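You operate a simulated robot arm through the tools that you are given. There is no shell and no other tool.

Carry out the task below with a simulated robot arm. There is one attempt and no reset: what you move stays moved.

Task
Let the filter down through the raw water tap and turn the head to shut.
Fine: blend at 0, bypass open, inlet shut first; the inlet gauge falls to zero; leave tap and bypass open.

It is judged by the outcome, as a careful person would: the job done as asked, and still so three seconds after it is handed in. It fails if anything else is knocked over, pushed out of place, dropped, spilled or broken.

Robot
A 6-joint arm with a fingered hand, fixed in place. Base frame: the origin is at the foot of the arm, x ahead of it, y to its left, z up. Units: m, degrees, N and s.
With the tool pointing down near the work surface it reaches from about 0.34 to 0.74 m from the base axis. Its first joint turns from -115.0 to 115.0 degrees. Payload 4 kg.
The TCP is the grasp point between the finger pads, 0.026 m short of the fingertips. In the tool frame z runs along the fingers and y along their closing line. The gripper opens to 0.132 m. The gripper's body begins 0.073 m behind the TCP. The gripper is a hand of 4 fingers: y runs from the thumb to the fingers, the wrist lies at [0, 0, -0.239] in the tool frame, and closing takes about 1.5 s.
Orientation is that of the tool frame in the base frame, as a unit quaternion [x, y, z, w]. With the fingers straight down and closing along the base's y, the tool's x points along the base's -x, its y along +y and its z along -z.

Tools
- The arm moves only by the tool servo_tool. Its argument "rows" is a list of rows, each an object (a shift or turn left out is 0, a gripper value left out holds the last) with "hand": the gripper command, from -1 (shut) to 1 (fully open), values between in proportion; "dp": the shift along the tool's x, y, z in m, a list of three; "delta_rot": the turn, a rotation vector about the tool's x, y, z in degrees, a list of three. In form: [{"hand": hand, "dp": [x, y, z], "delta_rot": [wx, wy, wz]}, ...]. A call has 1 to 20 rows; each row shifts and turns the commanded pose from where the row before left it, along the tool's axes as they then stand. A row lasts 0.2 s, in which the tool goes at most 0.05 m and 8.6 degrees; a call with a longer step from one row to the next is refused whole, and so is a gripper value outside its range. A pose out of reach is approached as far as the arm can. The call stops where the force on the tool passes 40 N (or 10 N more than at its start, if that is more) or the arm is blocked; 0.2 s more then pass. Each finger travels about 0.153 m/s and halts on what it meets, pressing with about 32 N; the grip force reading is that of the motor and also rises with nothing between the fingers. The clock runs only during rows and for 0.2 s after the last one: add rows that do not move to give the fingers time. The reply holds the time, the measured pose of the TCP, the force on the tool along the base axes, the opening and the grip force, in the units named above and with some noise, with the torque about the TCP (base axes, N m) and any sound that the robot's microphone picked up.
- Cameras (640 x 400 px; columns grow to the right, rows downward): "scene" is fixed at [0.0524, -0.6498, 1.787]; the picture's right is [0.85, -0.53, 0.00], its down [-0.45, -0.73, -0.52] and it looks along [0.27, 0.44, -0.86] (base axes); focal length 214 px, centre (320, 200). "wrist" rides on the gripper at [0.068, 0.002, -0.097] in the tool frame; the picture's right is [-0.03, 1.00, 0.00], its down [-0.82, -0.02, -0.58] and it looks along [-0.58, -0.01, 0.82] (tool axes); focal length 270 px, centre (320, 200). There is no depth. A picture from a camera that has moved, and an enlarged one, comes with that camera's place and axes in the base frame and with its lens.
- grab_frame(camera): a new picture of that camera. It takes no simulated time.
- move_column(by): slides the trunk up (or, below 0, down) by that many m; the arm rides with it, the base frame stays. It gives what a move gives, with no picture.
- preshape(shape): the hand has 4 fingers and takes this shape, open, in about a second: jaw (thumb against the fingers, like two jaws); tri (thumb and two fingers); tip (a fingertip pinch); poke (one finger out to press); point (the index stretched); flat (the hand flat); cup (the hand cupped); fist (a fist). The gripper value then closes the fingers along that shape, each until it touches; the sizes above hold for jaw. It gives what a move gives, with no picture.
- zoom(camera, box): a new picture of the part [left, top, right, bottom] of that camera's present view, enlarged. It takes no simulated time.
- finish_job(): hands the job in; it is judged then, once.

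Nothing tells you positions but the pictures and the camera data. Unless the task says otherwise, let go and move clear before handing in.

The tools are called after "Emit:" as a command line: name --argument value ..., lists and objects as JSON in quotes. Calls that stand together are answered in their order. servo_tool: Moves the arm, as the interface text tells. Its arguments: {"type":"object","properties":{"rows":{"type":"array","items":{"type":"object","properties":{"hand":{"type":"number"},"dp":{"type":"array","items":{"type":"number"}},"delta_rot":{"type":"array","items":{"type":"number"}}}}}},"required":["rows"]} The other tools are called the same way: move_column (by) slides the trunk up or down; preshape (shape) gives the hand a shape; grab_frame (camera) takes a picture; zoom (camera, box) takes an enlarged picture of a part of a camera's view; finish_job () hands the job in.

At the start:

```text
t: 0.0
tool_pos: [0.3335, -0.0325, 1.4703]
ee_rot: [0.001, 1.0, 0.0, 0.0]
ft_force: [0.0, -0.4, -0.3]
ft_torque: [0.0, 0.02, -0.02]
width: 0.1318
grasp_force: 0.1
shape: jaw
trunk travel left (down, up): [-0.925, 0.065]
```

scene: 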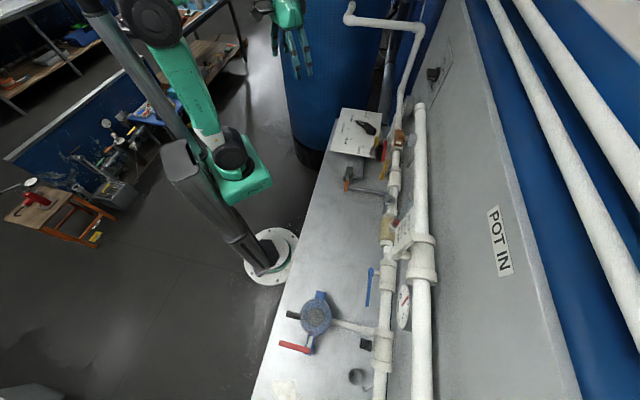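
wrist: 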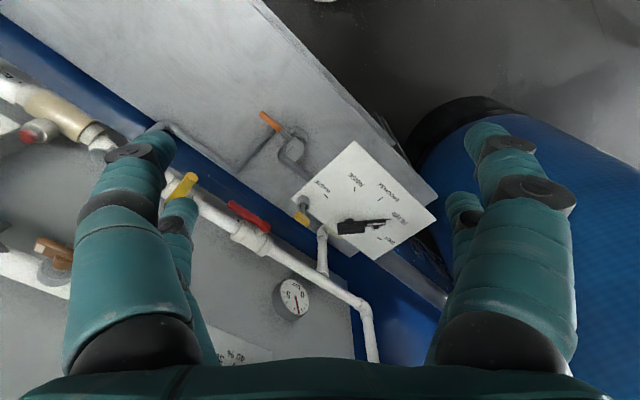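

I see a workbench with a pipe run, a panel with a black handle (the filter head), several coloured handles, gauges and a blue tank. I'll look closer before moving.

Emit:
zoom --camera "scene" --box '[310, 90, 450, 190]'

Emit:
zoom --camera "scene" --box '[310, 170, 450, 270]'

Emit:
zoom --camera "scene" --box '[250, 270, 450, 400]'

Emit:
zoom --camera "wrist" --box '[220, 90, 460, 270]'

Emit:
zoom --camera "wrist" --box '[0, 60, 340, 370]'

```text
4.00 times, centred on (380, 140) of scene
camera zoom: at [0.0524, -0.6498, 1.787], right [0.85, -0.53, 0.0], down [-0.45, -0.73, -0.52], along [0.27, 0.44, -0.86], focal length 858 px, centre (80, 440)
```

zoom: 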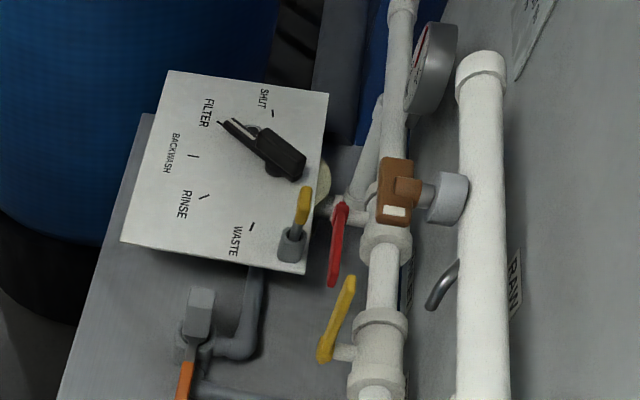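

```text
4.00 times, centred on (380, 220) of scene
camera zoom: at [0.0524, -0.6498, 1.787], right [0.85, -0.53, 0.0], down [-0.45, -0.73, -0.52], along [0.27, 0.44, -0.86], focal length 858 px, centre (80, 120)
```

zoom: 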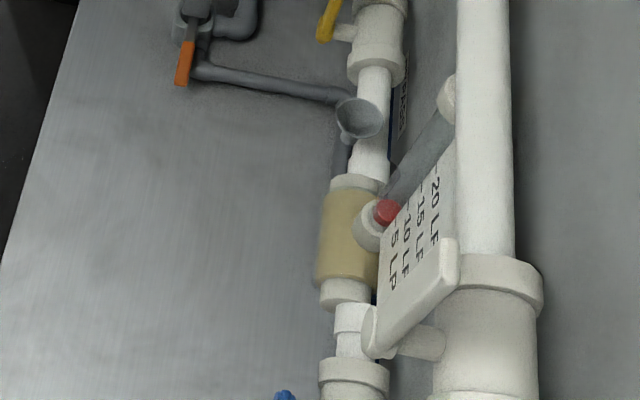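

```text
3.08 times, centred on (350, 335) of scene
camera zoom: at [0.0524, -0.6498, 1.787], right [0.85, -0.53, 0.0], down [-0.45, -0.73, -0.52], along [0.27, 0.44, -0.86], focal length 660 px, centre (228, -215)
```

zoom: 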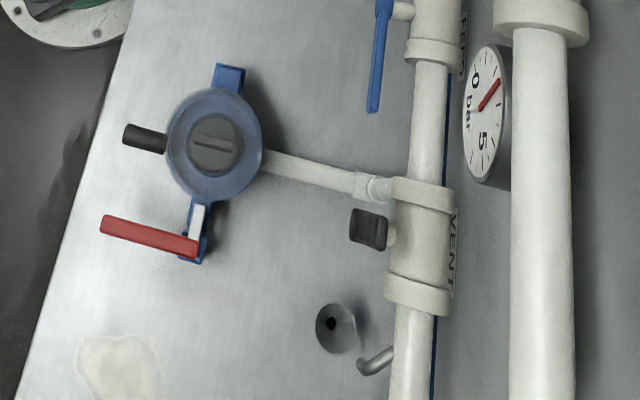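

```text
2.22 times, centred on (340, 180) of wrist
camera zoom: at [0.2656, -0.0295, 1.568], right [0.03, 1.0, 0.0], down [0.82, -0.02, 0.58], along [0.58, -0.01, -0.82], focal length 601 px, centre (276, 244)
```

zoom: 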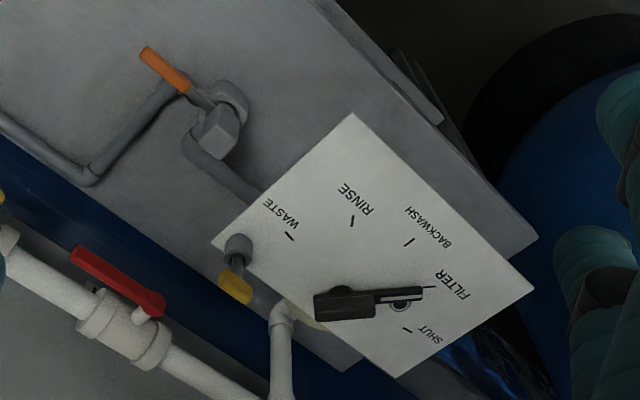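

```text
1.29 times, centred on (170, 215) of wrist
camera zoom: at [0.2656, -0.0295, 1.568], right [0.03, 1.0, 0.0], down [0.82, -0.02, 0.58], along [0.58, -0.01, -0.82], focal length 349 px, centre (514, 181)
```

zoom: 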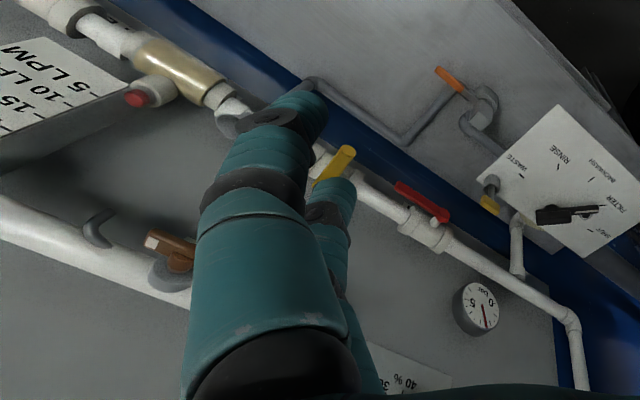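

The head panel is at about (0.85, 0.14, 0.89), with the pointer on FILTER. I need to read the labels on the wall side, so I'll yaw the wrist toward the wall while still high and clear of everything.

Emit:
servo_tool --rows '[{"delta_rot": [0, 0, 8]}, {"delta_rot": [0, 0, 8]}, {"delta_rot": [0, 0, 8]}, {"delta_rot": [0, 0, 8]}, {"delta_rot": [0, 0, 0]}]'

Emit:
grab_frame --camera "wrist"

```text
t: 1.2
tool_pos: [0.334, -0.0322, 1.4701]
ee_rot: [0.276, 0.961, 0.0, 0.0]
ft_force: [-0.3, -0.1, 0.5]
ft_torque: [-0.01, 0.01, 0.0]
width: 0.1319
grasp_force: 0.1
shape: jaw
trunk travel left (down, up): [-0.925, 0.065]
```

```text
taken
camera wrist: at [0.2769, 0.0064, 1.5685], right [0.55, 0.83, 0.0], down [0.68, -0.45, 0.58], along [0.48, -0.32, -0.82], focal length 270 px, centre (320, 200)
```

wrist: 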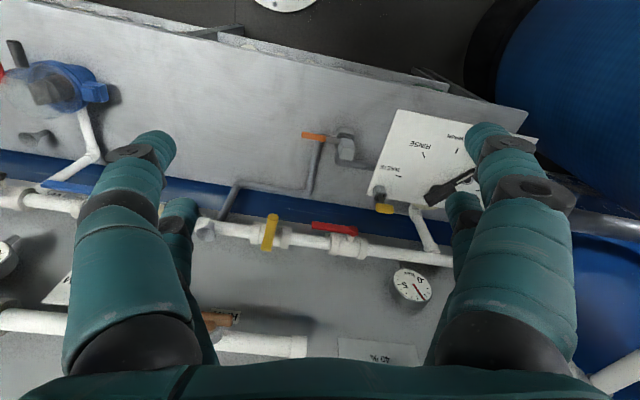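

The labels read upside-down in this view and the fingers block part of it. I'll move forward a little and tilt the tool so the camera looks at the wall.

Emit:
servo_tool --rows '[{"dp": [-0.02, 0, 0], "delta_rot": [0, -8, 0]}, {"dp": [-0.02, 0, 0], "delta_rot": [0, -8, 0]}, {"dp": [-0.02, 0, 0], "delta_rot": [0, -8, 0]}, {"dp": [-0.02, 0, 0], "delta_rot": [0, -8, 0]}, {"delta_rot": [0, 0, 0]}]'

Emit:
grab_frame --camera "wrist"

Emit:
grab_frame --camera "scene"

```text
t: 2.4
tool_pos: [0.3994, -0.073, 1.4858]
ee_rot: [0.265, 0.924, -0.076, 0.266]
ft_force: [1.2, 1.1, 0.9]
ft_torque: [-0.01, -0.04, 0.03]
width: 0.1318
grasp_force: 0.2
shape: jaw
trunk travel left (down, up): [-0.925, 0.065]
```

```text
taken
camera wrist: at [0.3081, -0.0137, 1.5326], right [0.55, 0.84, 0.01], down [0.32, -0.22, 0.92], along [0.78, -0.5, -0.38], focal length 270 px, centre (320, 200)
```

wrist: 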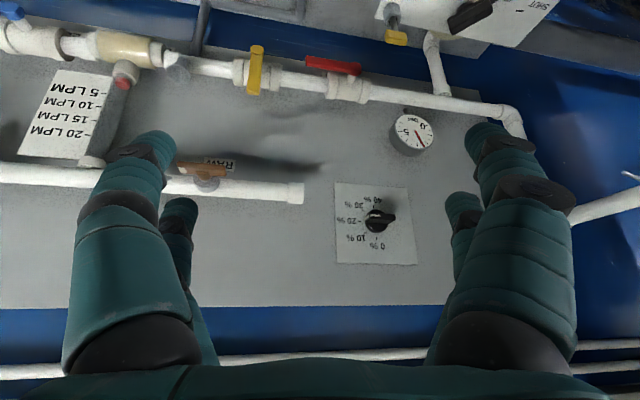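

```text
taken
```

scene: 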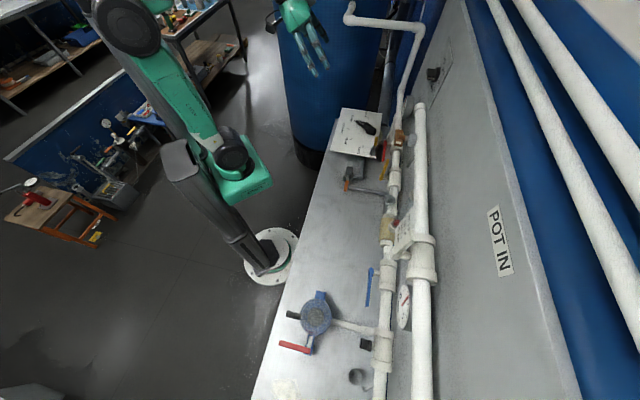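

There is a blend knob on a wall plate marked 0–40 %, and a brown tap tagged RAW. I'll zoom in on these.

Emit:
zoom --camera "wrist" --box '[320, 170, 430, 270]'

Emit:
zoom --camera "wrist" --box '[160, 30, 320, 210]'

Emit:
zoom --camera "wrist" --box '[300, 0, 560, 160]'

Emit:
zoom --camera "wrist" --box '[0, 0, 200, 200]'

```text
4.00 times, centred on (375, 220) of wrist
camera zoom: at [0.3081, -0.0137, 1.5326], right [0.55, 0.84, 0.01], down [0.32, -0.22, 0.92], along [0.78, -0.5, -0.38], focal length 1081 px, centre (100, 120)
```

zoom: 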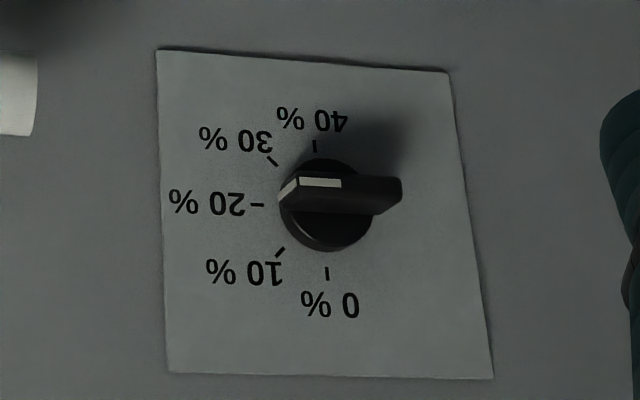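

```text
2.22 times, centred on (240, 120) of wrist
camera zoom: at [0.3081, -0.0137, 1.5326], right [0.55, 0.84, 0.01], down [0.32, -0.22, 0.92], along [0.78, -0.5, -0.38], focal length 601 px, centre (498, 378)
```

zoom: 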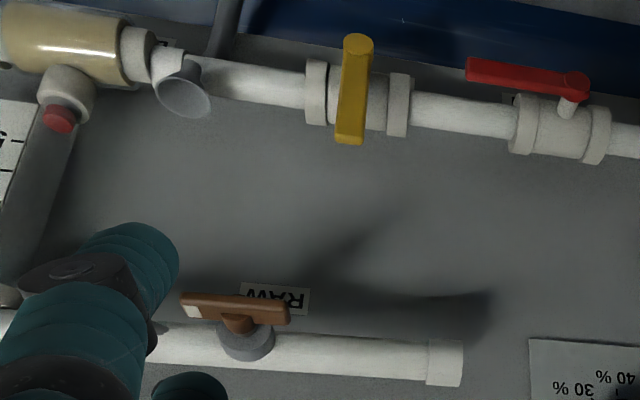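

```text
2.46 times, centred on (430, 80) of wrist
camera zoom: at [0.3081, -0.0137, 1.5326], right [0.55, 0.84, 0.01], down [0.32, -0.22, 0.92], along [0.78, -0.5, -0.38], focal length 665 px, centre (49, 495)
```

zoom: 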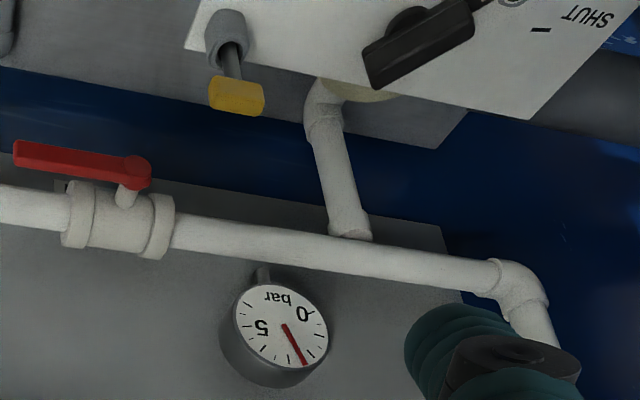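

```text
2.00 times, centred on (100, 100) of wrist
camera zoom: at [0.3081, -0.0137, 1.5326], right [0.55, 0.84, 0.01], down [0.32, -0.22, 0.92], along [0.78, -0.5, -0.38], focal length 541 px, centre (760, 400)
```

zoom: 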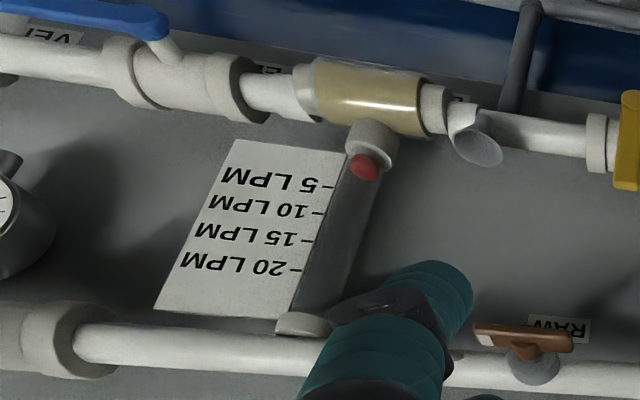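

The blend knob sits near 20 %, and 0 % is at the top when viewed upright. I need the remaining labels by the pipe valves, so I'll zoom tightly on them.

Emit:
zoom --camera "scene" --box '[380, 130, 420, 170]'

Emit:
zoom --camera "scene" --box '[380, 165, 430, 215]'

Emit:
zoom --camera "scene" --box '[340, 260, 420, 370]'

Emit:
zoom --camera "wrist" --box '[150, 0, 210, 50]'

Emit:
zoom --camera "wrist" --box '[280, 30, 400, 110]'

```text
10.00 times, centred on (400, 150) of scene
camera zoom: at [0.0524, -0.6498, 1.787], right [0.85, -0.53, 0.0], down [-0.45, -0.73, -0.52], along [0.27, 0.44, -0.86], focal length 2145 px, centre (-480, 700)
```

zoom: 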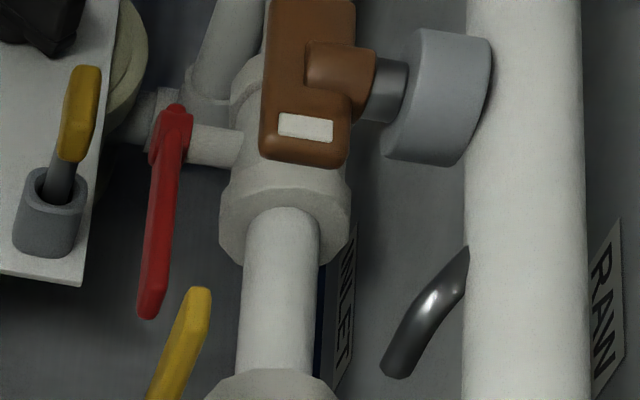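

```text
8.00 times, centred on (405, 190) of scene
camera zoom: at [0.0524, -0.6498, 1.787], right [0.85, -0.53, 0.0], down [-0.45, -0.73, -0.52], along [0.27, 0.44, -0.86], focal length 1716 px, centre (-360, 280)
```

zoom: 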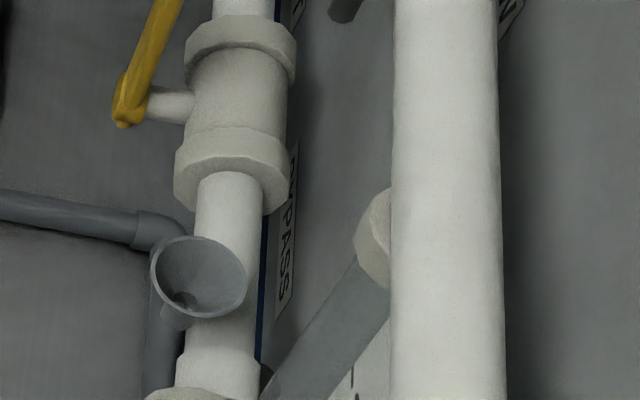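

```text
3.64 times, centred on (380, 315) of scene
camera zoom: at [0.0524, -0.6498, 1.787], right [0.85, -0.53, 0.0], down [-0.45, -0.73, -0.52], along [0.27, 0.44, -0.86], focal length 780 px, centre (102, -218)
```

zoom: 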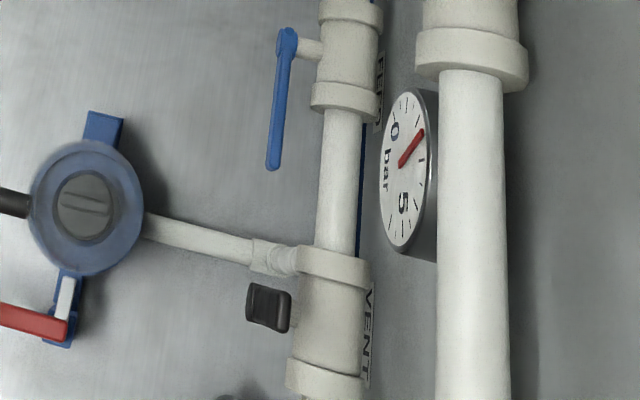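

```text
8.00 times, centred on (180, 25) of wrist
camera zoom: at [0.3081, -0.0137, 1.5326], right [0.55, 0.84, 0.01], down [0.32, -0.22, 0.92], along [0.78, -0.5, -0.38], focal length 2162 px, centre (1440, 1600)
```

zoom: 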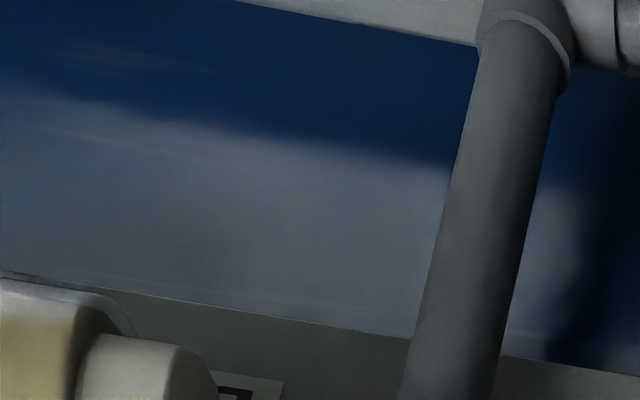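

```text
5.00 times, centred on (340, 70) of wrist
camera zoom: at [0.3081, -0.0137, 1.5326], right [0.55, 0.84, 0.01], down [0.32, -0.22, 0.92], along [0.78, -0.5, -0.38], focal length 1351 px, centre (220, 850)
```

zoom: 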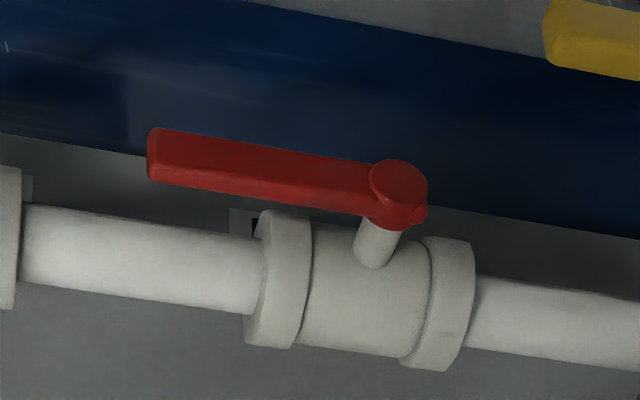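

My triangulation puts the wall at 45° to the base axes. The blend knob is at about (0.81,-0.20,1.36), the RAW tap (0.52,-0.365,1.34), the red INLET lever hub (0.70,-0.18,1.06), the yellow BYPASS lever hub (0.56,-0.33,1.05) and the head pivot (0.855,0.14,0.89). INLET is open and BYPASS is shut (lever up). I'll start with the blend knob and move out in front of it, in free space.

Emit:
servo_tool --rows '[{"dp": [-0.0304, 0.0207, 0.019]}, {"dp": [-0.0304, 0.0207, 0.019]}, {"dp": [-0.0304, 0.0207, 0.019]}, {"dp": [-0.0304, 0.0207, 0.019]}, {"dp": [-0.0304, 0.0207, 0.019]}, {"delta_rot": [3.45, 0, 5.51]}, {"delta_rot": [3.45, 0, 5.51]}, {"delta_rot": [0, -8, 0]}, {"delta_rot": [0, -8, 0]}, {"delta_rot": [0, -8, 0]}, {"delta_rot": [0, -8, 0]}, {}]'

Emit:
grab_frame --camera "wrist"

Emit:
grab_frame --camera "scene"

```text
t: 5.0
tool_pos: [0.6051, -0.0806, 1.4874]
ee_rot: [0.324, 0.783, -0.203, 0.491]
ft_force: [0.0, -0.2, -0.3]
ft_torque: [-0.03, 0.03, -0.02]
width: 0.132
grasp_force: 0.0
shape: jaw
trunk travel left (down, up): [-0.925, 0.065]
```

```text
taken
camera wrist: at [0.525, 0.0042, 1.4683], right [0.71, 0.7, 0.02], down [-0.13, 0.1, 0.99], along [0.69, -0.71, 0.16], focal length 270 px, centre (320, 200)
```

wrist: 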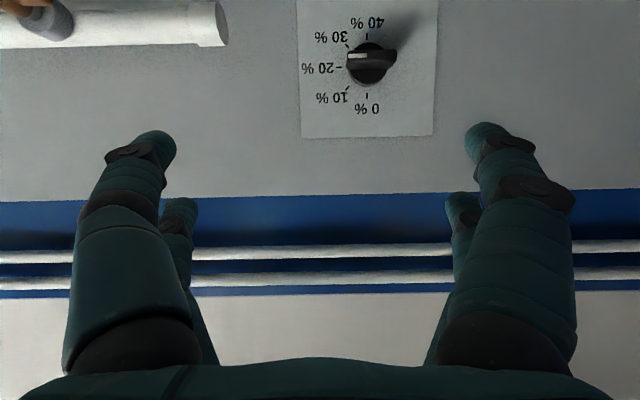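

```text
taken
```

scene: 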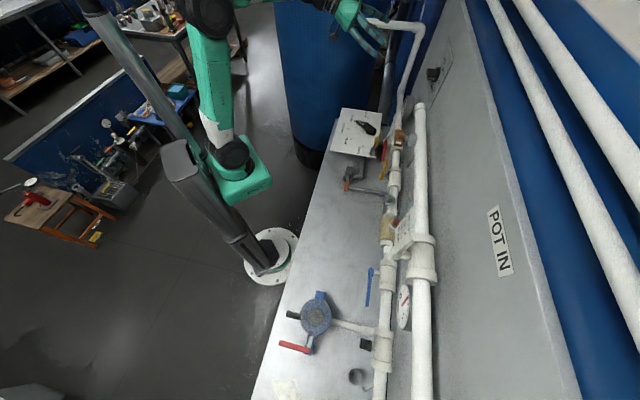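

Now the camera faces the wall squarely. I'll zoom in on the knob.

Emit:
zoom --camera "wrist" --box '[310, 10, 430, 130]'

Emit:
zoom --camera "scene" --box '[410, 50, 460, 95]'

```text
3.33 times, centred on (370, 70) of wrist
camera zoom: at [0.525, 0.0042, 1.4683], right [0.71, 0.7, 0.02], down [-0.13, 0.1, 0.99], along [0.69, -0.71, 0.16], focal length 901 px, centre (153, 633)
```

zoom: 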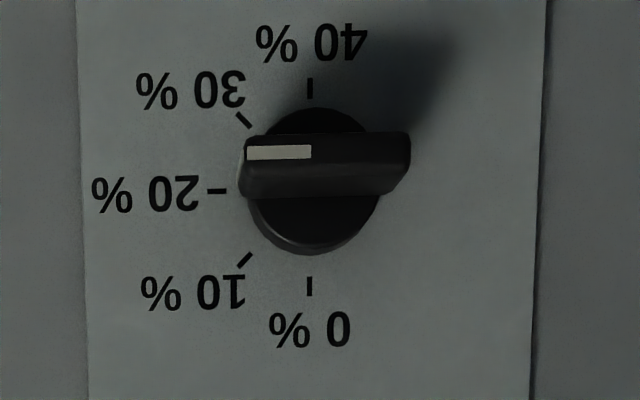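

```text
8.89 times, centred on (435, 72) of scene
camera zoom: at [0.0524, -0.6498, 1.787], right [0.85, -0.53, 0.0], down [-0.45, -0.73, -0.52], along [0.27, 0.44, -0.86], focal length 1906 px, centre (-702, 1333)
```

zoom: 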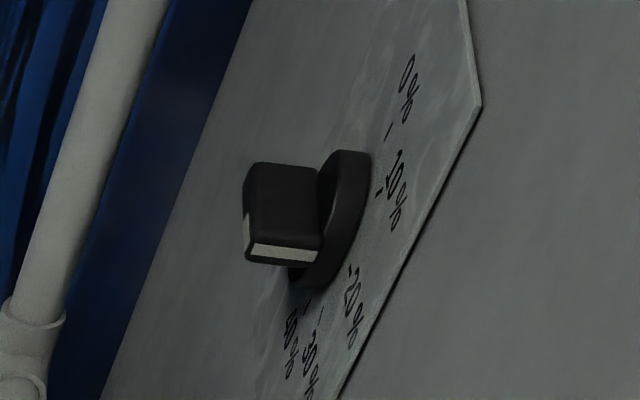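

The wing's front face is at depth d≈0.694, and its axis is at a≈0.432 (along the wall), z≈1.36. I'll level the tool toward the wall, align with the knob, and roll 90° so the fingers close vertically on the horizontal wing.

Emit:
servo_tool --rows '[{"delta_rot": [0, -8.5, 0]}, {"delta_rot": [0, -8.5, 0]}, {"delta_rot": [0, -8.5, 0]}, {"dp": [0.032, 0.015, 0.01]}, {"dp": [0.032, 0.015, 0.01]}, {"dp": [0.032, 0.015, 0.01]}, {"dp": [0.032, 0.015, 0.01]}, {}]'

Emit:
servo_tool --rows '[{"delta_rot": [0, 0, 8.2]}, {"delta_rot": [0, 0, 8.2]}, {"delta_rot": [0, 0, 8.2]}, {"delta_rot": [0, 0, 8.2]}, {"delta_rot": [0, 0, 8.2]}, {"delta_rot": [0, 0, 8.2]}, {"delta_rot": [0, 0, 8.2]}, {"delta_rot": [0, 0, 8.2]}, {"delta_rot": [0, 0, 8.2]}, {"delta_rot": [0, 0, 8.2]}, {"delta_rot": [0, 0, 8]}, {}]'

Emit:
grab_frame --camera "wrist"

Emit:
grab_frame --camera "scene"

```text
t: 6.8
tool_pos: [0.6746, -0.0645, 1.3565]
ee_rot: [0.272, 0.656, -0.269, 0.651]
ft_force: [0.8, 0.3, -0.5]
ft_torque: [0.02, 0.04, 0.01]
width: 0.132
grasp_force: 0.0
shape: jaw
trunk travel left (down, up): [-0.925, 0.065]
```

```text
t: 9.4
tool_pos: [0.676, -0.0646, 1.3584]
ee_rot: [0.656, 0.271, 0.27, 0.65]
ft_force: [0.5, -0.3, 0.9]
ft_torque: [-0.01, -0.03, -0.03]
width: 0.1319
grasp_force: 0.0
shape: jaw
trunk travel left (down, up): [-0.925, 0.065]
```

```text
taken
camera wrist: at [0.6567, 0.0525, 1.3617], right [-0.01, -0.03, 1.0], down [-0.99, -0.17, -0.02], along [0.17, -0.99, -0.02], focal length 270 px, centre (320, 200)
```

wrist: 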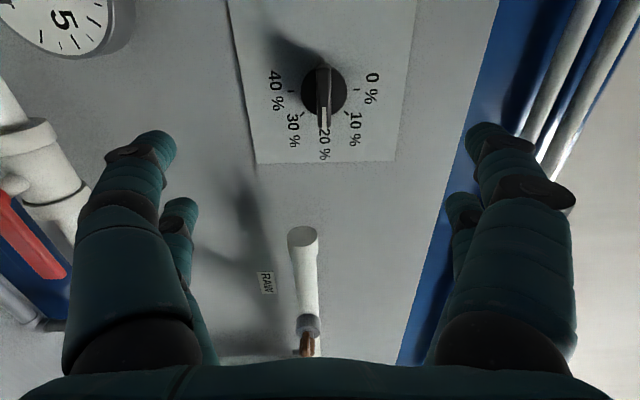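

```text
taken
```

scene: 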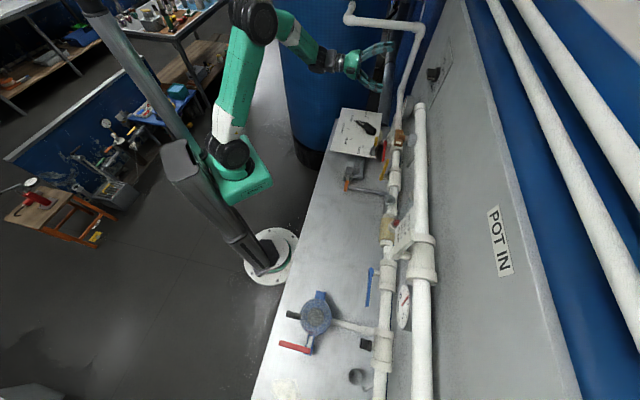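

The pose was reached cleanly and the fingers now straddle the knob vertically. I'll advance most of the way and check.

Emit:
servo_tool --rows '[{"dp": [0.001, 0.001, 0.03]}, {"dp": [0.001, 0.001, 0.03]}, {"dp": [0, 0.001, 0.03]}, {"dp": [0, 0, 0.03]}, {}]'

Emit:
grab_frame --camera "wrist"

Emit:
zoom --camera "scene" --box '[380, 40, 460, 100]'

```text
t: 10.6
tool_pos: [0.7615, -0.1478, 1.3601]
ee_rot: [0.656, 0.271, 0.27, 0.65]
ft_force: [0.2, 0.9, 0.1]
ft_torque: [0.0, 0.0, -0.02]
width: 0.132
grasp_force: 0.1
shape: jaw
trunk travel left (down, up): [-0.925, 0.065]
```

```text
taken
camera wrist: at [0.7426, -0.031, 1.3624], right [-0.01, -0.02, 1.0], down [-0.99, -0.17, -0.02], along [0.17, -0.99, -0.02], focal length 270 px, centre (320, 200)
```

wrist: 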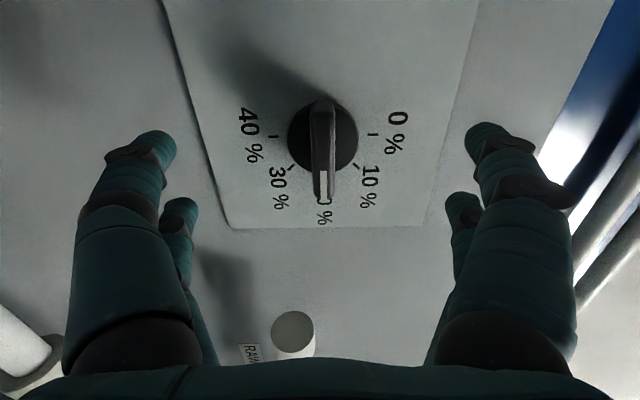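

```text
6.67 times, centred on (420, 70) of scene
camera zoom: at [0.0524, -0.6498, 1.787], right [0.85, -0.53, 0.0], down [-0.45, -0.73, -0.52], along [0.27, 0.44, -0.86], focal length 1430 px, centre (-347, 1067)
```

zoom: 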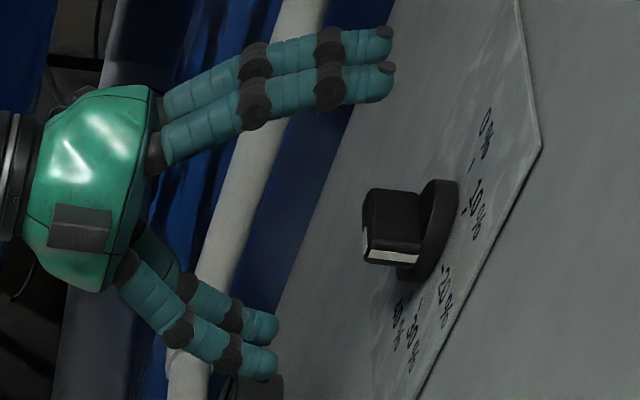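

Aligned well. I'll advance the last 4 cm and close on the wing.

Emit:
servo_tool --rows '[{"dp": [0, 0.0005, 0.015]}, {"dp": [0, 0.0005, 0.015]}, {"dp": [0, 0, 0.012]}, {}]'

Emit:
zoom --camera "scene" --box '[380, 40, 460, 100]'

Emit:
grab_frame --camera "wrist"

```text
t: 11.6
tool_pos: [0.7912, -0.1783, 1.3616]
ee_rot: [0.656, 0.272, 0.269, 0.65]
ft_force: [0.6, 0.0, 1.0]
ft_torque: [0.0, -0.03, 0.01]
width: 0.1321
grasp_force: 0.0
shape: jaw
trunk travel left (down, up): [-0.925, 0.065]
```

```text
6.67 times, centred on (420, 70) of scene
camera zoom: at [0.0524, -0.6498, 1.787], right [0.85, -0.53, 0.0], down [-0.45, -0.73, -0.52], along [0.27, 0.44, -0.86], focal length 1430 px, centre (-347, 1067)
```

zoom: 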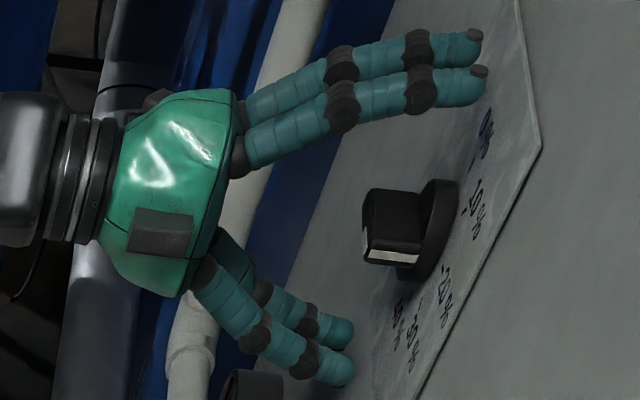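

```text
taken
camera wrist: at [0.7721, -0.0608, 1.3654], right [-0.01, -0.02, 1.0], down [-0.99, -0.17, -0.02], along [0.17, -0.99, -0.02], focal length 270 px, centre (320, 200)
```

wrist: 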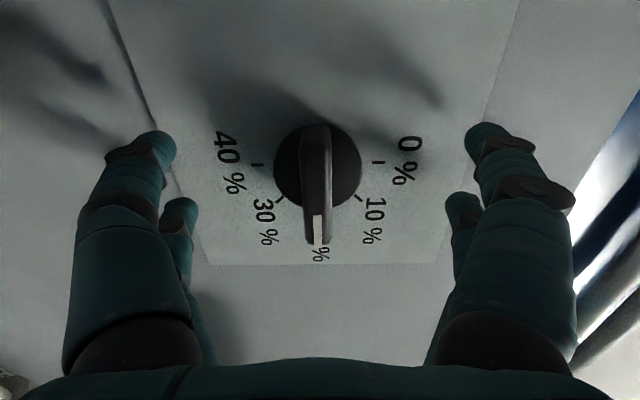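

Close on the wing.

Emit:
servo_tool --rows '[{"hand": 0.3}, {"hand": 0.0}, {"hand": -0.3}, {"hand": -0.6}, {"hand": -0.7}, {"hand": -0.7}]'

Emit:
zoom --camera "scene" --box '[380, 40, 460, 100]'

Emit:
grab_frame --camera "wrist"

```text
t: 13.0
tool_pos: [0.7918, -0.1785, 1.3624]
ee_rot: [0.656, 0.271, 0.269, 0.65]
ft_force: [0.8, 0.6, 0.3]
ft_torque: [0.0, -0.02, -0.06]
width: 0.0204
grasp_force: 0.0
shape: jaw
trunk travel left (down, up): [-0.925, 0.065]
```

```text
6.67 times, centred on (420, 70) of scene
camera zoom: at [0.0524, -0.6498, 1.787], right [0.85, -0.53, 0.0], down [-0.45, -0.73, -0.52], along [0.27, 0.44, -0.86], focal length 1430 px, centre (-347, 1067)
```

zoom: 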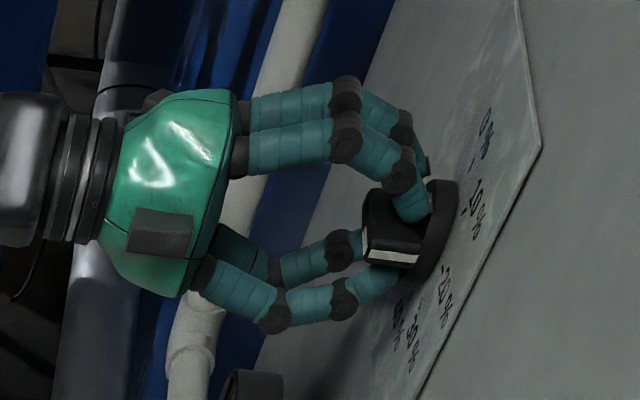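

```text
taken
camera wrist: at [0.772, -0.0608, 1.3654], right [-0.01, -0.02, 1.0], down [-0.99, -0.17, -0.02], along [0.17, -0.99, -0.02], focal length 270 px, centre (320, 200)
```

wrist: 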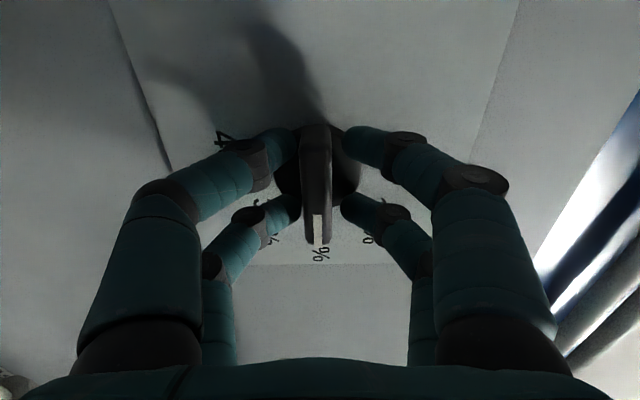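

Nearly touching. I'll close to a firm grip, then start rotating -90° about the tool axis (the pointer swings from 20 % up to 0 %).

Emit:
servo_tool --rows '[{"hand": -0.85}, {"hand": -1}, {"hand": -1}, {"hand": -1}, {"hand": -1, "delta_rot": [0, 0, -4]}, {"hand": -1, "delta_rot": [0, 0, -6]}, {"hand": -1}]'

Emit:
grab_frame --camera "wrist"

```text
t: 14.6
tool_pos: [0.7921, -0.1776, 1.3593]
ee_rot: [0.63, 0.329, 0.211, 0.671]
ft_force: [1.8, -1.2, -1.7]
ft_torque: [0.0, 0.02, 0.01]
width: 0.0083
grasp_force: 31.6
shape: jaw
trunk travel left (down, up): [-0.925, 0.065]
```

```text
taken
camera wrist: at [0.772, -0.0616, 1.3524], right [0.11, 0.1, 0.99], down [-0.98, -0.16, 0.13], along [0.17, -0.98, 0.08], focal length 270 px, centre (320, 200)
```

wrist: 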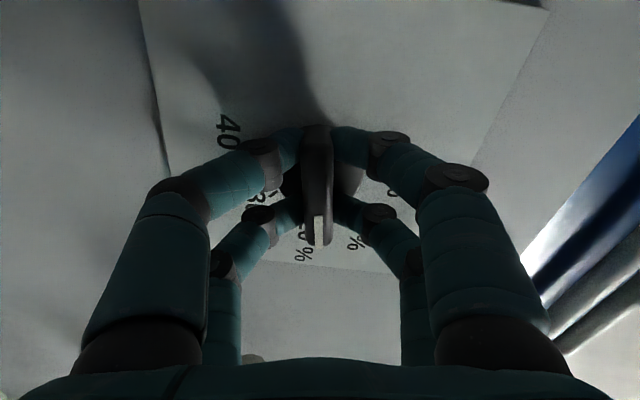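

The knob turns with the hand. I'll continue to 0 %.

Emit:
servo_tool --rows '[{"delta_rot": [0, 0, -8]}, {"delta_rot": [0, 0, -8]}, {"delta_rot": [0, 0, -8]}, {"delta_rot": [0, 0, -8]}, {"delta_rot": [0, 0, -8]}, {"delta_rot": [0, 0, -8]}, {"delta_rot": [0, 0, -8]}, {"delta_rot": [0, 0, -8]}, {"delta_rot": [0, 0, -8]}, {"delta_rot": [0, 0, -8]}, {}]'

Emit:
grab_frame --camera "wrist"

Emit:
zoom --camera "scene" --box '[380, 40, 460, 100]'

```text
t: 17.0
tool_pos: [0.7905, -0.1808, 1.3581]
ee_rot: [0.272, 0.659, -0.27, 0.648]
ft_force: [-16.7, -2.3, -25.6]
ft_torque: [0.32, 0.22, -0.36]
width: 0.0086
grasp_force: 31.9
shape: jaw
trunk travel left (down, up): [-0.925, 0.065]
```

```text
taken
camera wrist: at [0.7239, -0.109, 1.2922], right [0.71, 0.71, 0.02], down [-0.41, 0.39, 0.82], along [0.57, -0.59, 0.57], focal length 270 px, centre (320, 200)
```

wrist: 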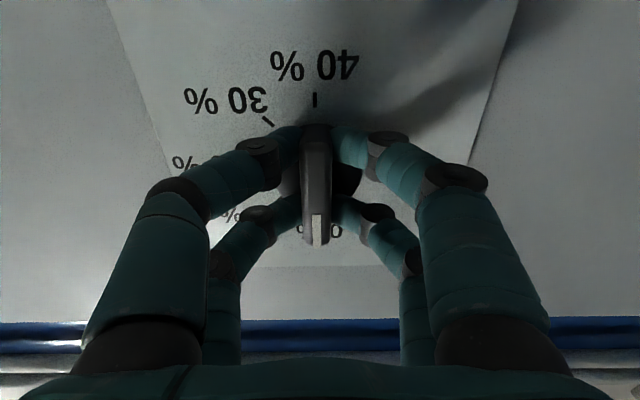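

```text
6.67 times, centred on (420, 70) of scene
camera zoom: at [0.0524, -0.6498, 1.787], right [0.85, -0.53, 0.0], down [-0.45, -0.73, -0.52], along [0.27, 0.44, -0.86], focal length 1430 px, centre (-347, 1067)
```

zoom: 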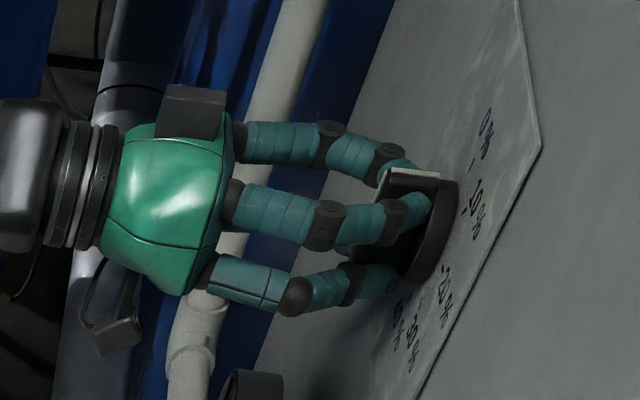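

The wing is now vertical, at 0 %. I'll release, back off, and inspect.

Emit:
servo_tool --rows '[{"hand": -0.6}, {"hand": -0.2}, {"hand": 0.3}, {"hand": 0.6}, {"hand": 0.6}, {"dp": [0, 0, -0.03]}, {"dp": [0, 0, -0.04]}, {"dp": [0, 0, -0.04]}, {"dp": [0, 0, -0.04]}, {}]'

Emit:
zoom --camera "scene" --box '[400, 40, 460, 100]'

Emit:
grab_frame --camera "wrist"

```text
t: 19.2
tool_pos: [0.6856, -0.0732, 1.362]
ee_rot: [0.271, 0.656, -0.269, 0.651]
ft_force: [-0.2, 0.7, 0.3]
ft_torque: [-0.01, 0.0, -0.02]
width: 0.1054
grasp_force: 0.1
shape: jaw
trunk travel left (down, up): [-0.925, 0.065]
```

```text
6.67 times, centred on (430, 70) of scene
camera zoom: at [0.0524, -0.6498, 1.787], right [0.85, -0.53, 0.0], down [-0.45, -0.73, -0.52], along [0.27, 0.44, -0.86], focal length 1430 px, centre (-413, 1067)
```

zoom: 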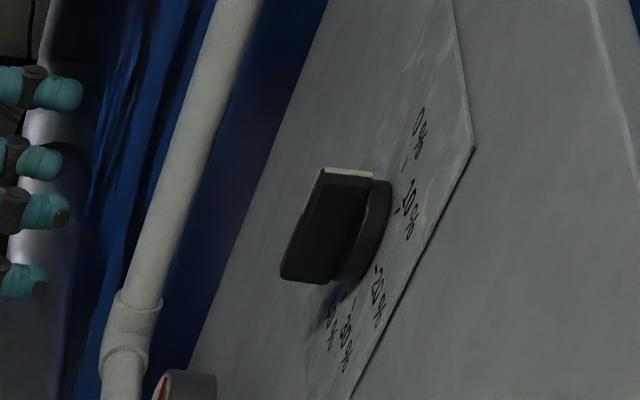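

```text
taken
camera wrist: at [0.6191, -0.0022, 1.2956], right [0.71, 0.71, 0.02], down [-0.42, 0.39, 0.82], along [0.57, -0.59, 0.57], focal length 270 px, centre (320, 200)
```

wrist: 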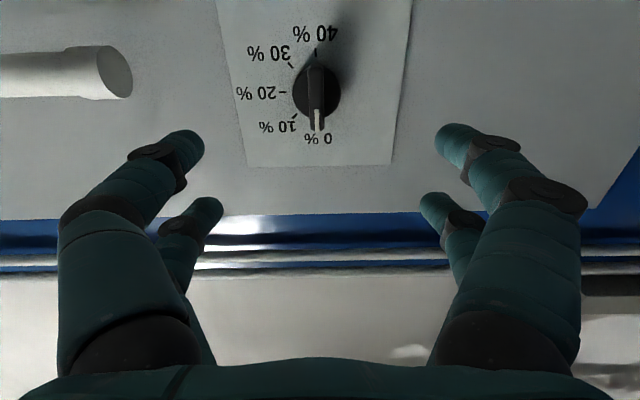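

Blend is at 0. Next is BYPASS. I'll lower the column, then slide along the wall (staying about 8 cm in front of everything) to look at the yellow lever.

Emit:
servo_tool --rows '[{"dp": [0, 0, -0.02]}, {}]'

Emit:
move_column --by -0.18

Emit:
servo_tool --rows '[{"dp": [0, -0.03, 0]}, {"dp": [0, -0.03, 0]}, {"dp": [0, -0.03, 0]}, {"dp": [0, -0.03, 0]}, {"dp": [0, -0.03, 0]}, {"dp": [0, -0.03, 0]}, {"dp": [0, -0.03, 0]}, {"dp": [0, -0.03, 0]}, {"delta_rot": [0, 8, 0]}, {"delta_rot": [0, 8, 0]}, {"delta_rot": [0, 8, 0]}, {}]'

Emit:
grab_frame --camera "wrist"

Emit:
grab_frame --camera "scene"

```text
t: 19.8
tool_pos: [0.672, -0.0585, 1.3618]
ee_rot: [0.272, 0.656, -0.27, 0.65]
ft_force: [0.0, -1.0, 1.0]
ft_torque: [-0.02, 0.0, 0.0]
width: 0.1056
grasp_force: 0.0
shape: jaw
trunk travel left (down, up): [-0.925, 0.065]
```

```text
t: 21.8
tool_pos: [0.6728, -0.0595, 1.183]
ee_rot: [0.271, 0.657, -0.269, 0.65]
ft_force: [-1.0, 0.2, 0.4]
ft_torque: [-0.01, 0.0, 0.03]
width: 0.1053
grasp_force: 0.1
shape: jaw
trunk travel left (down, up): [-0.745, 0.245]
```

```text
t: 24.4
tool_pos: [0.502, -0.2281, 1.1838]
ee_rot: [0.321, 0.777, -0.206, 0.501]
ft_force: [-1.0, 0.0, -0.9]
ft_torque: [-0.02, -0.01, 0.06]
width: 0.1054
grasp_force: 0.1
shape: jaw
trunk travel left (down, up): [-0.745, 0.245]
```

```text
taken
camera wrist: at [0.422, -0.1443, 1.1624], right [0.71, 0.7, 0.02], down [-0.15, 0.12, 0.98], along [0.68, -0.7, 0.19], focal length 270 px, centre (320, 200)
```

wrist: 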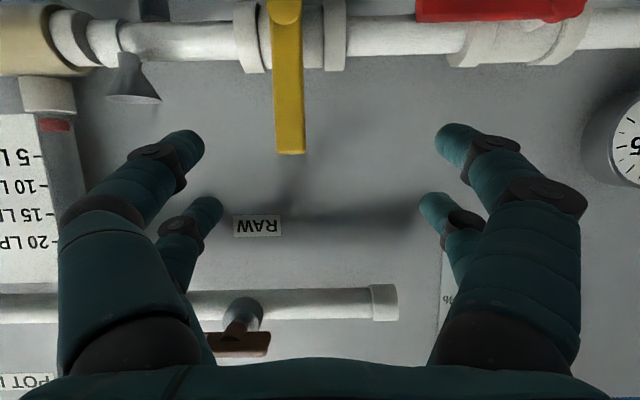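

```text
taken
```

scene: 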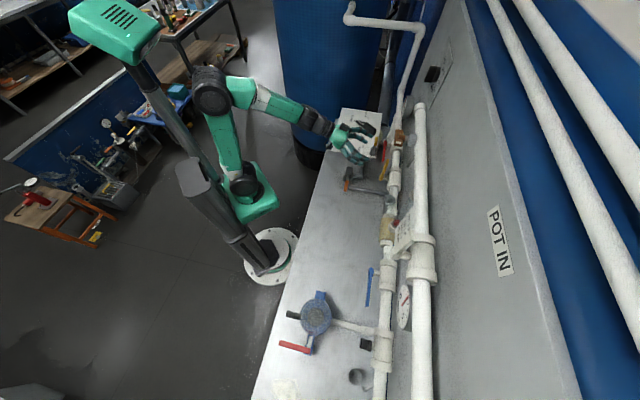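

Excellent view: the yellow lever stands upright at a≈0.170, from hub z≈1.063 to tip z≈1.165, and the tundish funnel is off to the side. I'll straddle the lever loosely at a 6 cm radius and turn it a quarter turn.

Emit:
servo_tool --rows '[{"delta_rot": [0, -8, 0]}, {"delta_rot": [0, -8, 0]}, {"delta_rot": [0, -8, 0]}, {"dp": [0.03, -0.012, 0]}, {"dp": [0.031, -0.012, 0]}, {"dp": [0, 0, 0.025]}, {}]'

Emit:
grab_frame --camera "wrist"

Emit:
zoom --camera "scene" --box '[330, 120, 430, 210]'

```text
t: 26.0
tool_pos: [0.5021, -0.2626, 1.1218]
ee_rot: [0.271, 0.656, -0.269, 0.651]
ft_force: [-0.2, 0.4, -0.1]
ft_torque: [-0.02, -0.02, -0.01]
width: 0.1053
grasp_force: 0.1
shape: jaw
trunk travel left (down, up): [-0.745, 0.245]
```

```text
taken
camera wrist: at [0.4363, -0.192, 1.0553], right [0.71, 0.71, 0.03], down [-0.42, 0.39, 0.82], along [0.57, -0.59, 0.57], focal length 270 px, centre (320, 200)
```

wrist: 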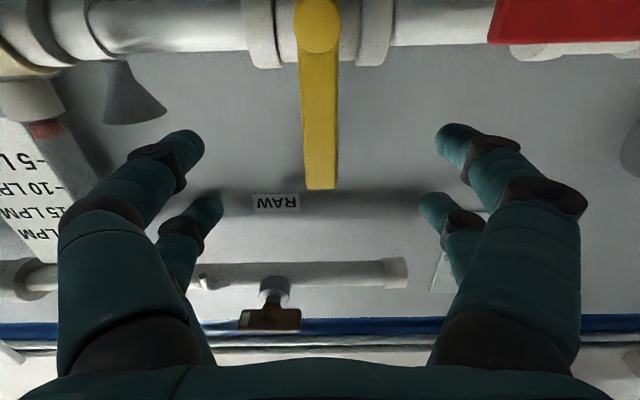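

```text
4.44 times, centred on (380, 165) of scene
camera zoom: at [0.0524, -0.6498, 1.787], right [0.85, -0.53, 0.0], down [-0.45, -0.73, -0.52], along [0.27, 0.44, -0.86], focal length 953 px, centre (53, 356)
```

zoom: 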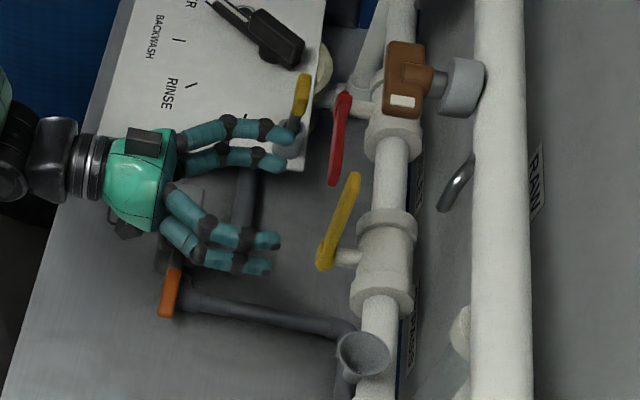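

Aligned. I'll advance onto the lever, then close loosely around it.

Emit:
servo_tool --rows '[{"dp": [0, 0.0003, 0.025]}, {"dp": [0, 0.0003, 0.025]}, {"dp": [0, 0, 0.018]}, {"hand": 0.2}, {"hand": -0.1}, {"hand": -0.35}, {"hand": -0.45}, {}]'

Emit:
grab_frame --camera "wrist"

Emit:
zoom --camera "scene" --box '[330, 120, 430, 210]'

```text
t: 27.8
tool_pos: [0.5501, -0.3118, 1.1206]
ee_rot: [0.272, 0.656, -0.27, 0.65]
ft_force: [0.2, -0.2, 0.5]
ft_torque: [0.0, 0.0, 0.0]
width: 0.0368
grasp_force: 0.2
shape: jaw
trunk travel left (down, up): [-0.745, 0.245]
```

```text
taken
camera wrist: at [0.4836, -0.2407, 1.0549], right [0.71, 0.71, 0.03], down [-0.42, 0.39, 0.82], along [0.57, -0.59, 0.57], focal length 270 px, centre (320, 200)
```

wrist: 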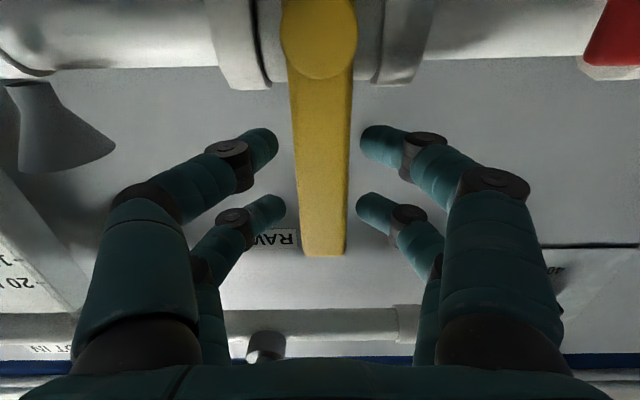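

```text
4.44 times, centred on (380, 165) of scene
camera zoom: at [0.0524, -0.6498, 1.787], right [0.85, -0.53, 0.0], down [-0.45, -0.73, -0.52], along [0.27, 0.44, -0.86], focal length 953 px, centre (53, 356)
```

zoom: 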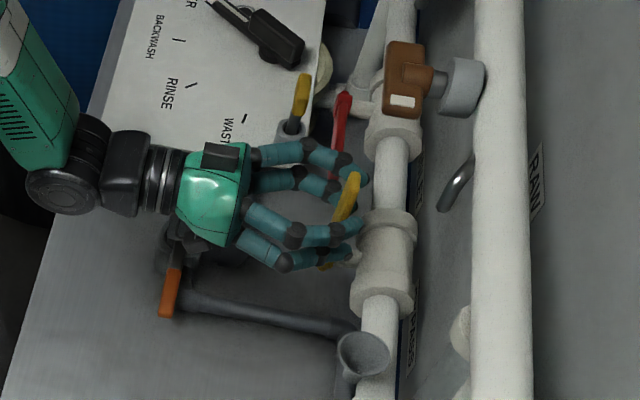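

The lever is caged between the fingers. I'll try the opening direction (tip swinging along the pipe toward the funnel side, like the other open levers) with the first third of the turn.

Emit:
servo_tool --rows '[{"dp": [0.0006, -0.0084, 0], "delta_rot": [0, 0, 8]}, {"dp": [0.0006, -0.0084, 0], "delta_rot": [0, 0, 8]}, {"dp": [0.0006, -0.0084, 0], "delta_rot": [0, 0, 8]}, {"dp": [0.0006, -0.0084, 0], "delta_rot": [0, 0, 8]}, {}]'

Emit:
grab_frame --camera "wrist"

```text
t: 29.0
tool_pos: [0.5279, -0.3336, 1.112]
ee_rot: [0.443, 0.555, -0.08, 0.699]
ft_force: [1.0, 0.9, 0.1]
ft_torque: [0.01, 0.07, 0.03]
width: 0.0375
grasp_force: 0.0
shape: jaw
trunk travel left (down, up): [-0.745, 0.245]
```

```text
taken
camera wrist: at [0.4868, -0.2379, 1.0568], right [0.59, 0.59, 0.55], down [-0.72, 0.09, 0.69], along [0.35, -0.81, 0.47], focal length 270 px, centre (320, 200)
```

wrist: 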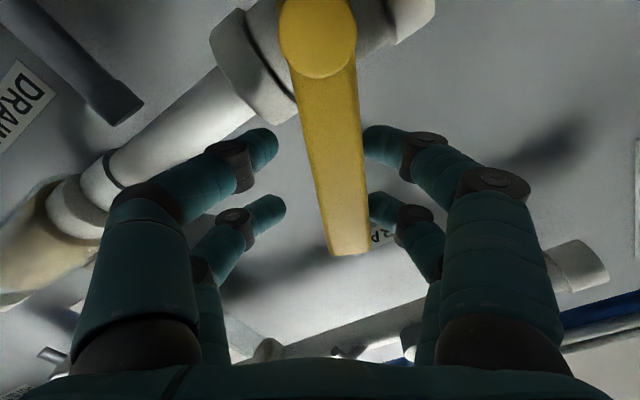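

The lever is following freely. I'll continue to the quarter turn.

Emit:
servo_tool --rows '[{"dp": [0.0006, -0.0084, 0], "delta_rot": [0, 0, 8]}, {"dp": [0.0006, -0.0084, 0], "delta_rot": [0, 0, 8]}, {"dp": [0.0006, -0.0084, 0], "delta_rot": [0, 0, 8]}, {"dp": [0.0006, -0.0084, 0], "delta_rot": [0, 0, 8]}, {"dp": [0.0006, -0.0084, 0], "delta_rot": [0, 0, 8]}, {"dp": [0.0006, -0.0084, 0], "delta_rot": [0, 0, 8]}, {"dp": [0.0006, -0.0084, 0], "delta_rot": [0, 0, 8]}, {}]'

Emit:
grab_frame --camera "wrist"

Emit:
zoom --camera "scene" --box '[330, 120, 430, 210]'

```text
t: 30.8
tool_pos: [0.5264, -0.3398, 1.0744]
ee_rot: [0.651, 0.29, 0.248, 0.656]
ft_force: [-0.2, -0.1, -0.1]
ft_torque: [0.01, 0.02, 0.0]
width: 0.0367
grasp_force: 0.1
shape: jaw
out of reach, approached as far as the arm can: row 3, 4, 5, 7
trunk travel left (down, up): [-0.745, 0.245]
```

```text
taken
camera wrist: at [0.5073, -0.2217, 1.0747], right [0.03, 0.01, 1.0], down [-0.99, -0.16, 0.03], along [0.17, -0.99, 0.01], focal length 270 px, centre (320, 200)
```

wrist: 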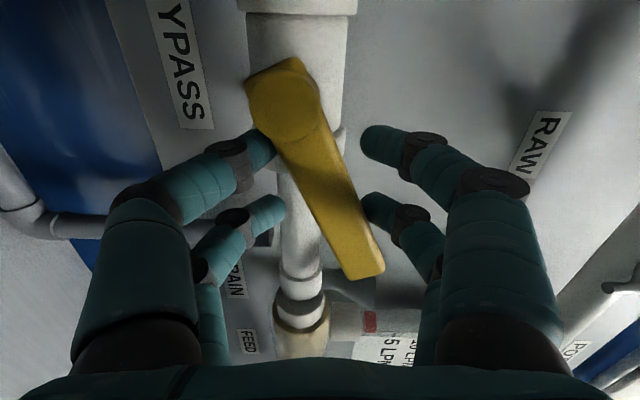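

```text
4.44 times, centred on (380, 165) of scene
camera zoom: at [0.0524, -0.6498, 1.787], right [0.85, -0.53, 0.0], down [-0.45, -0.73, -0.52], along [0.27, 0.44, -0.86], focal length 953 px, centre (53, 356)
```

zoom: 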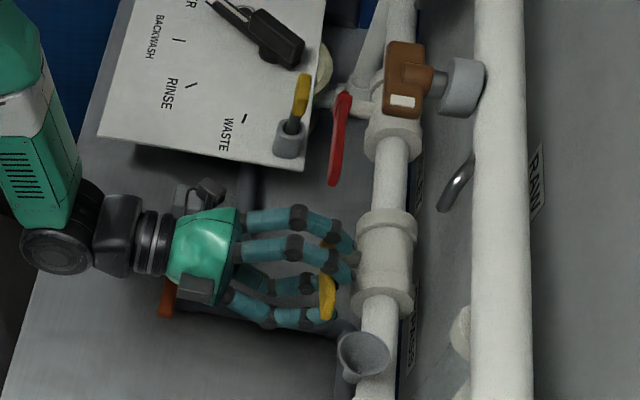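

The arm hit its near-reach limit with the lever about 24° short of the pipe direction. The upper finger is already resting on top of the lever, so small downward column moves will finish the turn.

Emit:
move_column --by -0.012

Emit:
grab_frame --camera "wrist"

```text
t: 31.4
tool_pos: [0.5272, -0.3396, 1.0632]
ee_rot: [0.65, 0.289, 0.249, 0.657]
ft_force: [-0.6, -0.7, 3.9]
ft_torque: [-0.05, 0.05, 0.0]
width: 0.0382
grasp_force: 0.0
shape: jaw
trunk travel left (down, up): [-0.733, 0.257]
```

```text
taken
camera wrist: at [0.5071, -0.222, 1.0635], right [0.03, 0.01, 1.0], down [-0.99, -0.16, 0.03], along [0.16, -0.99, 0.01], focal length 270 px, centre (320, 200)
```

wrist: 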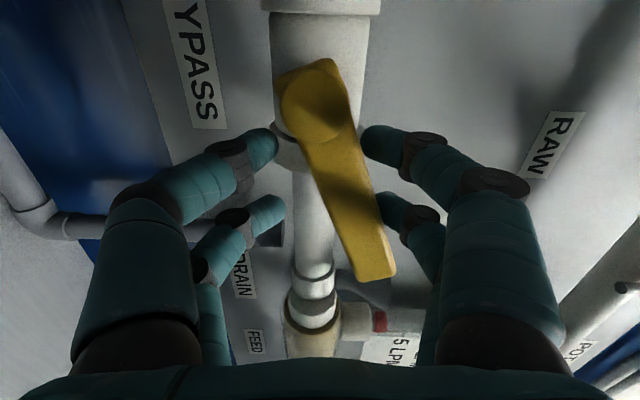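

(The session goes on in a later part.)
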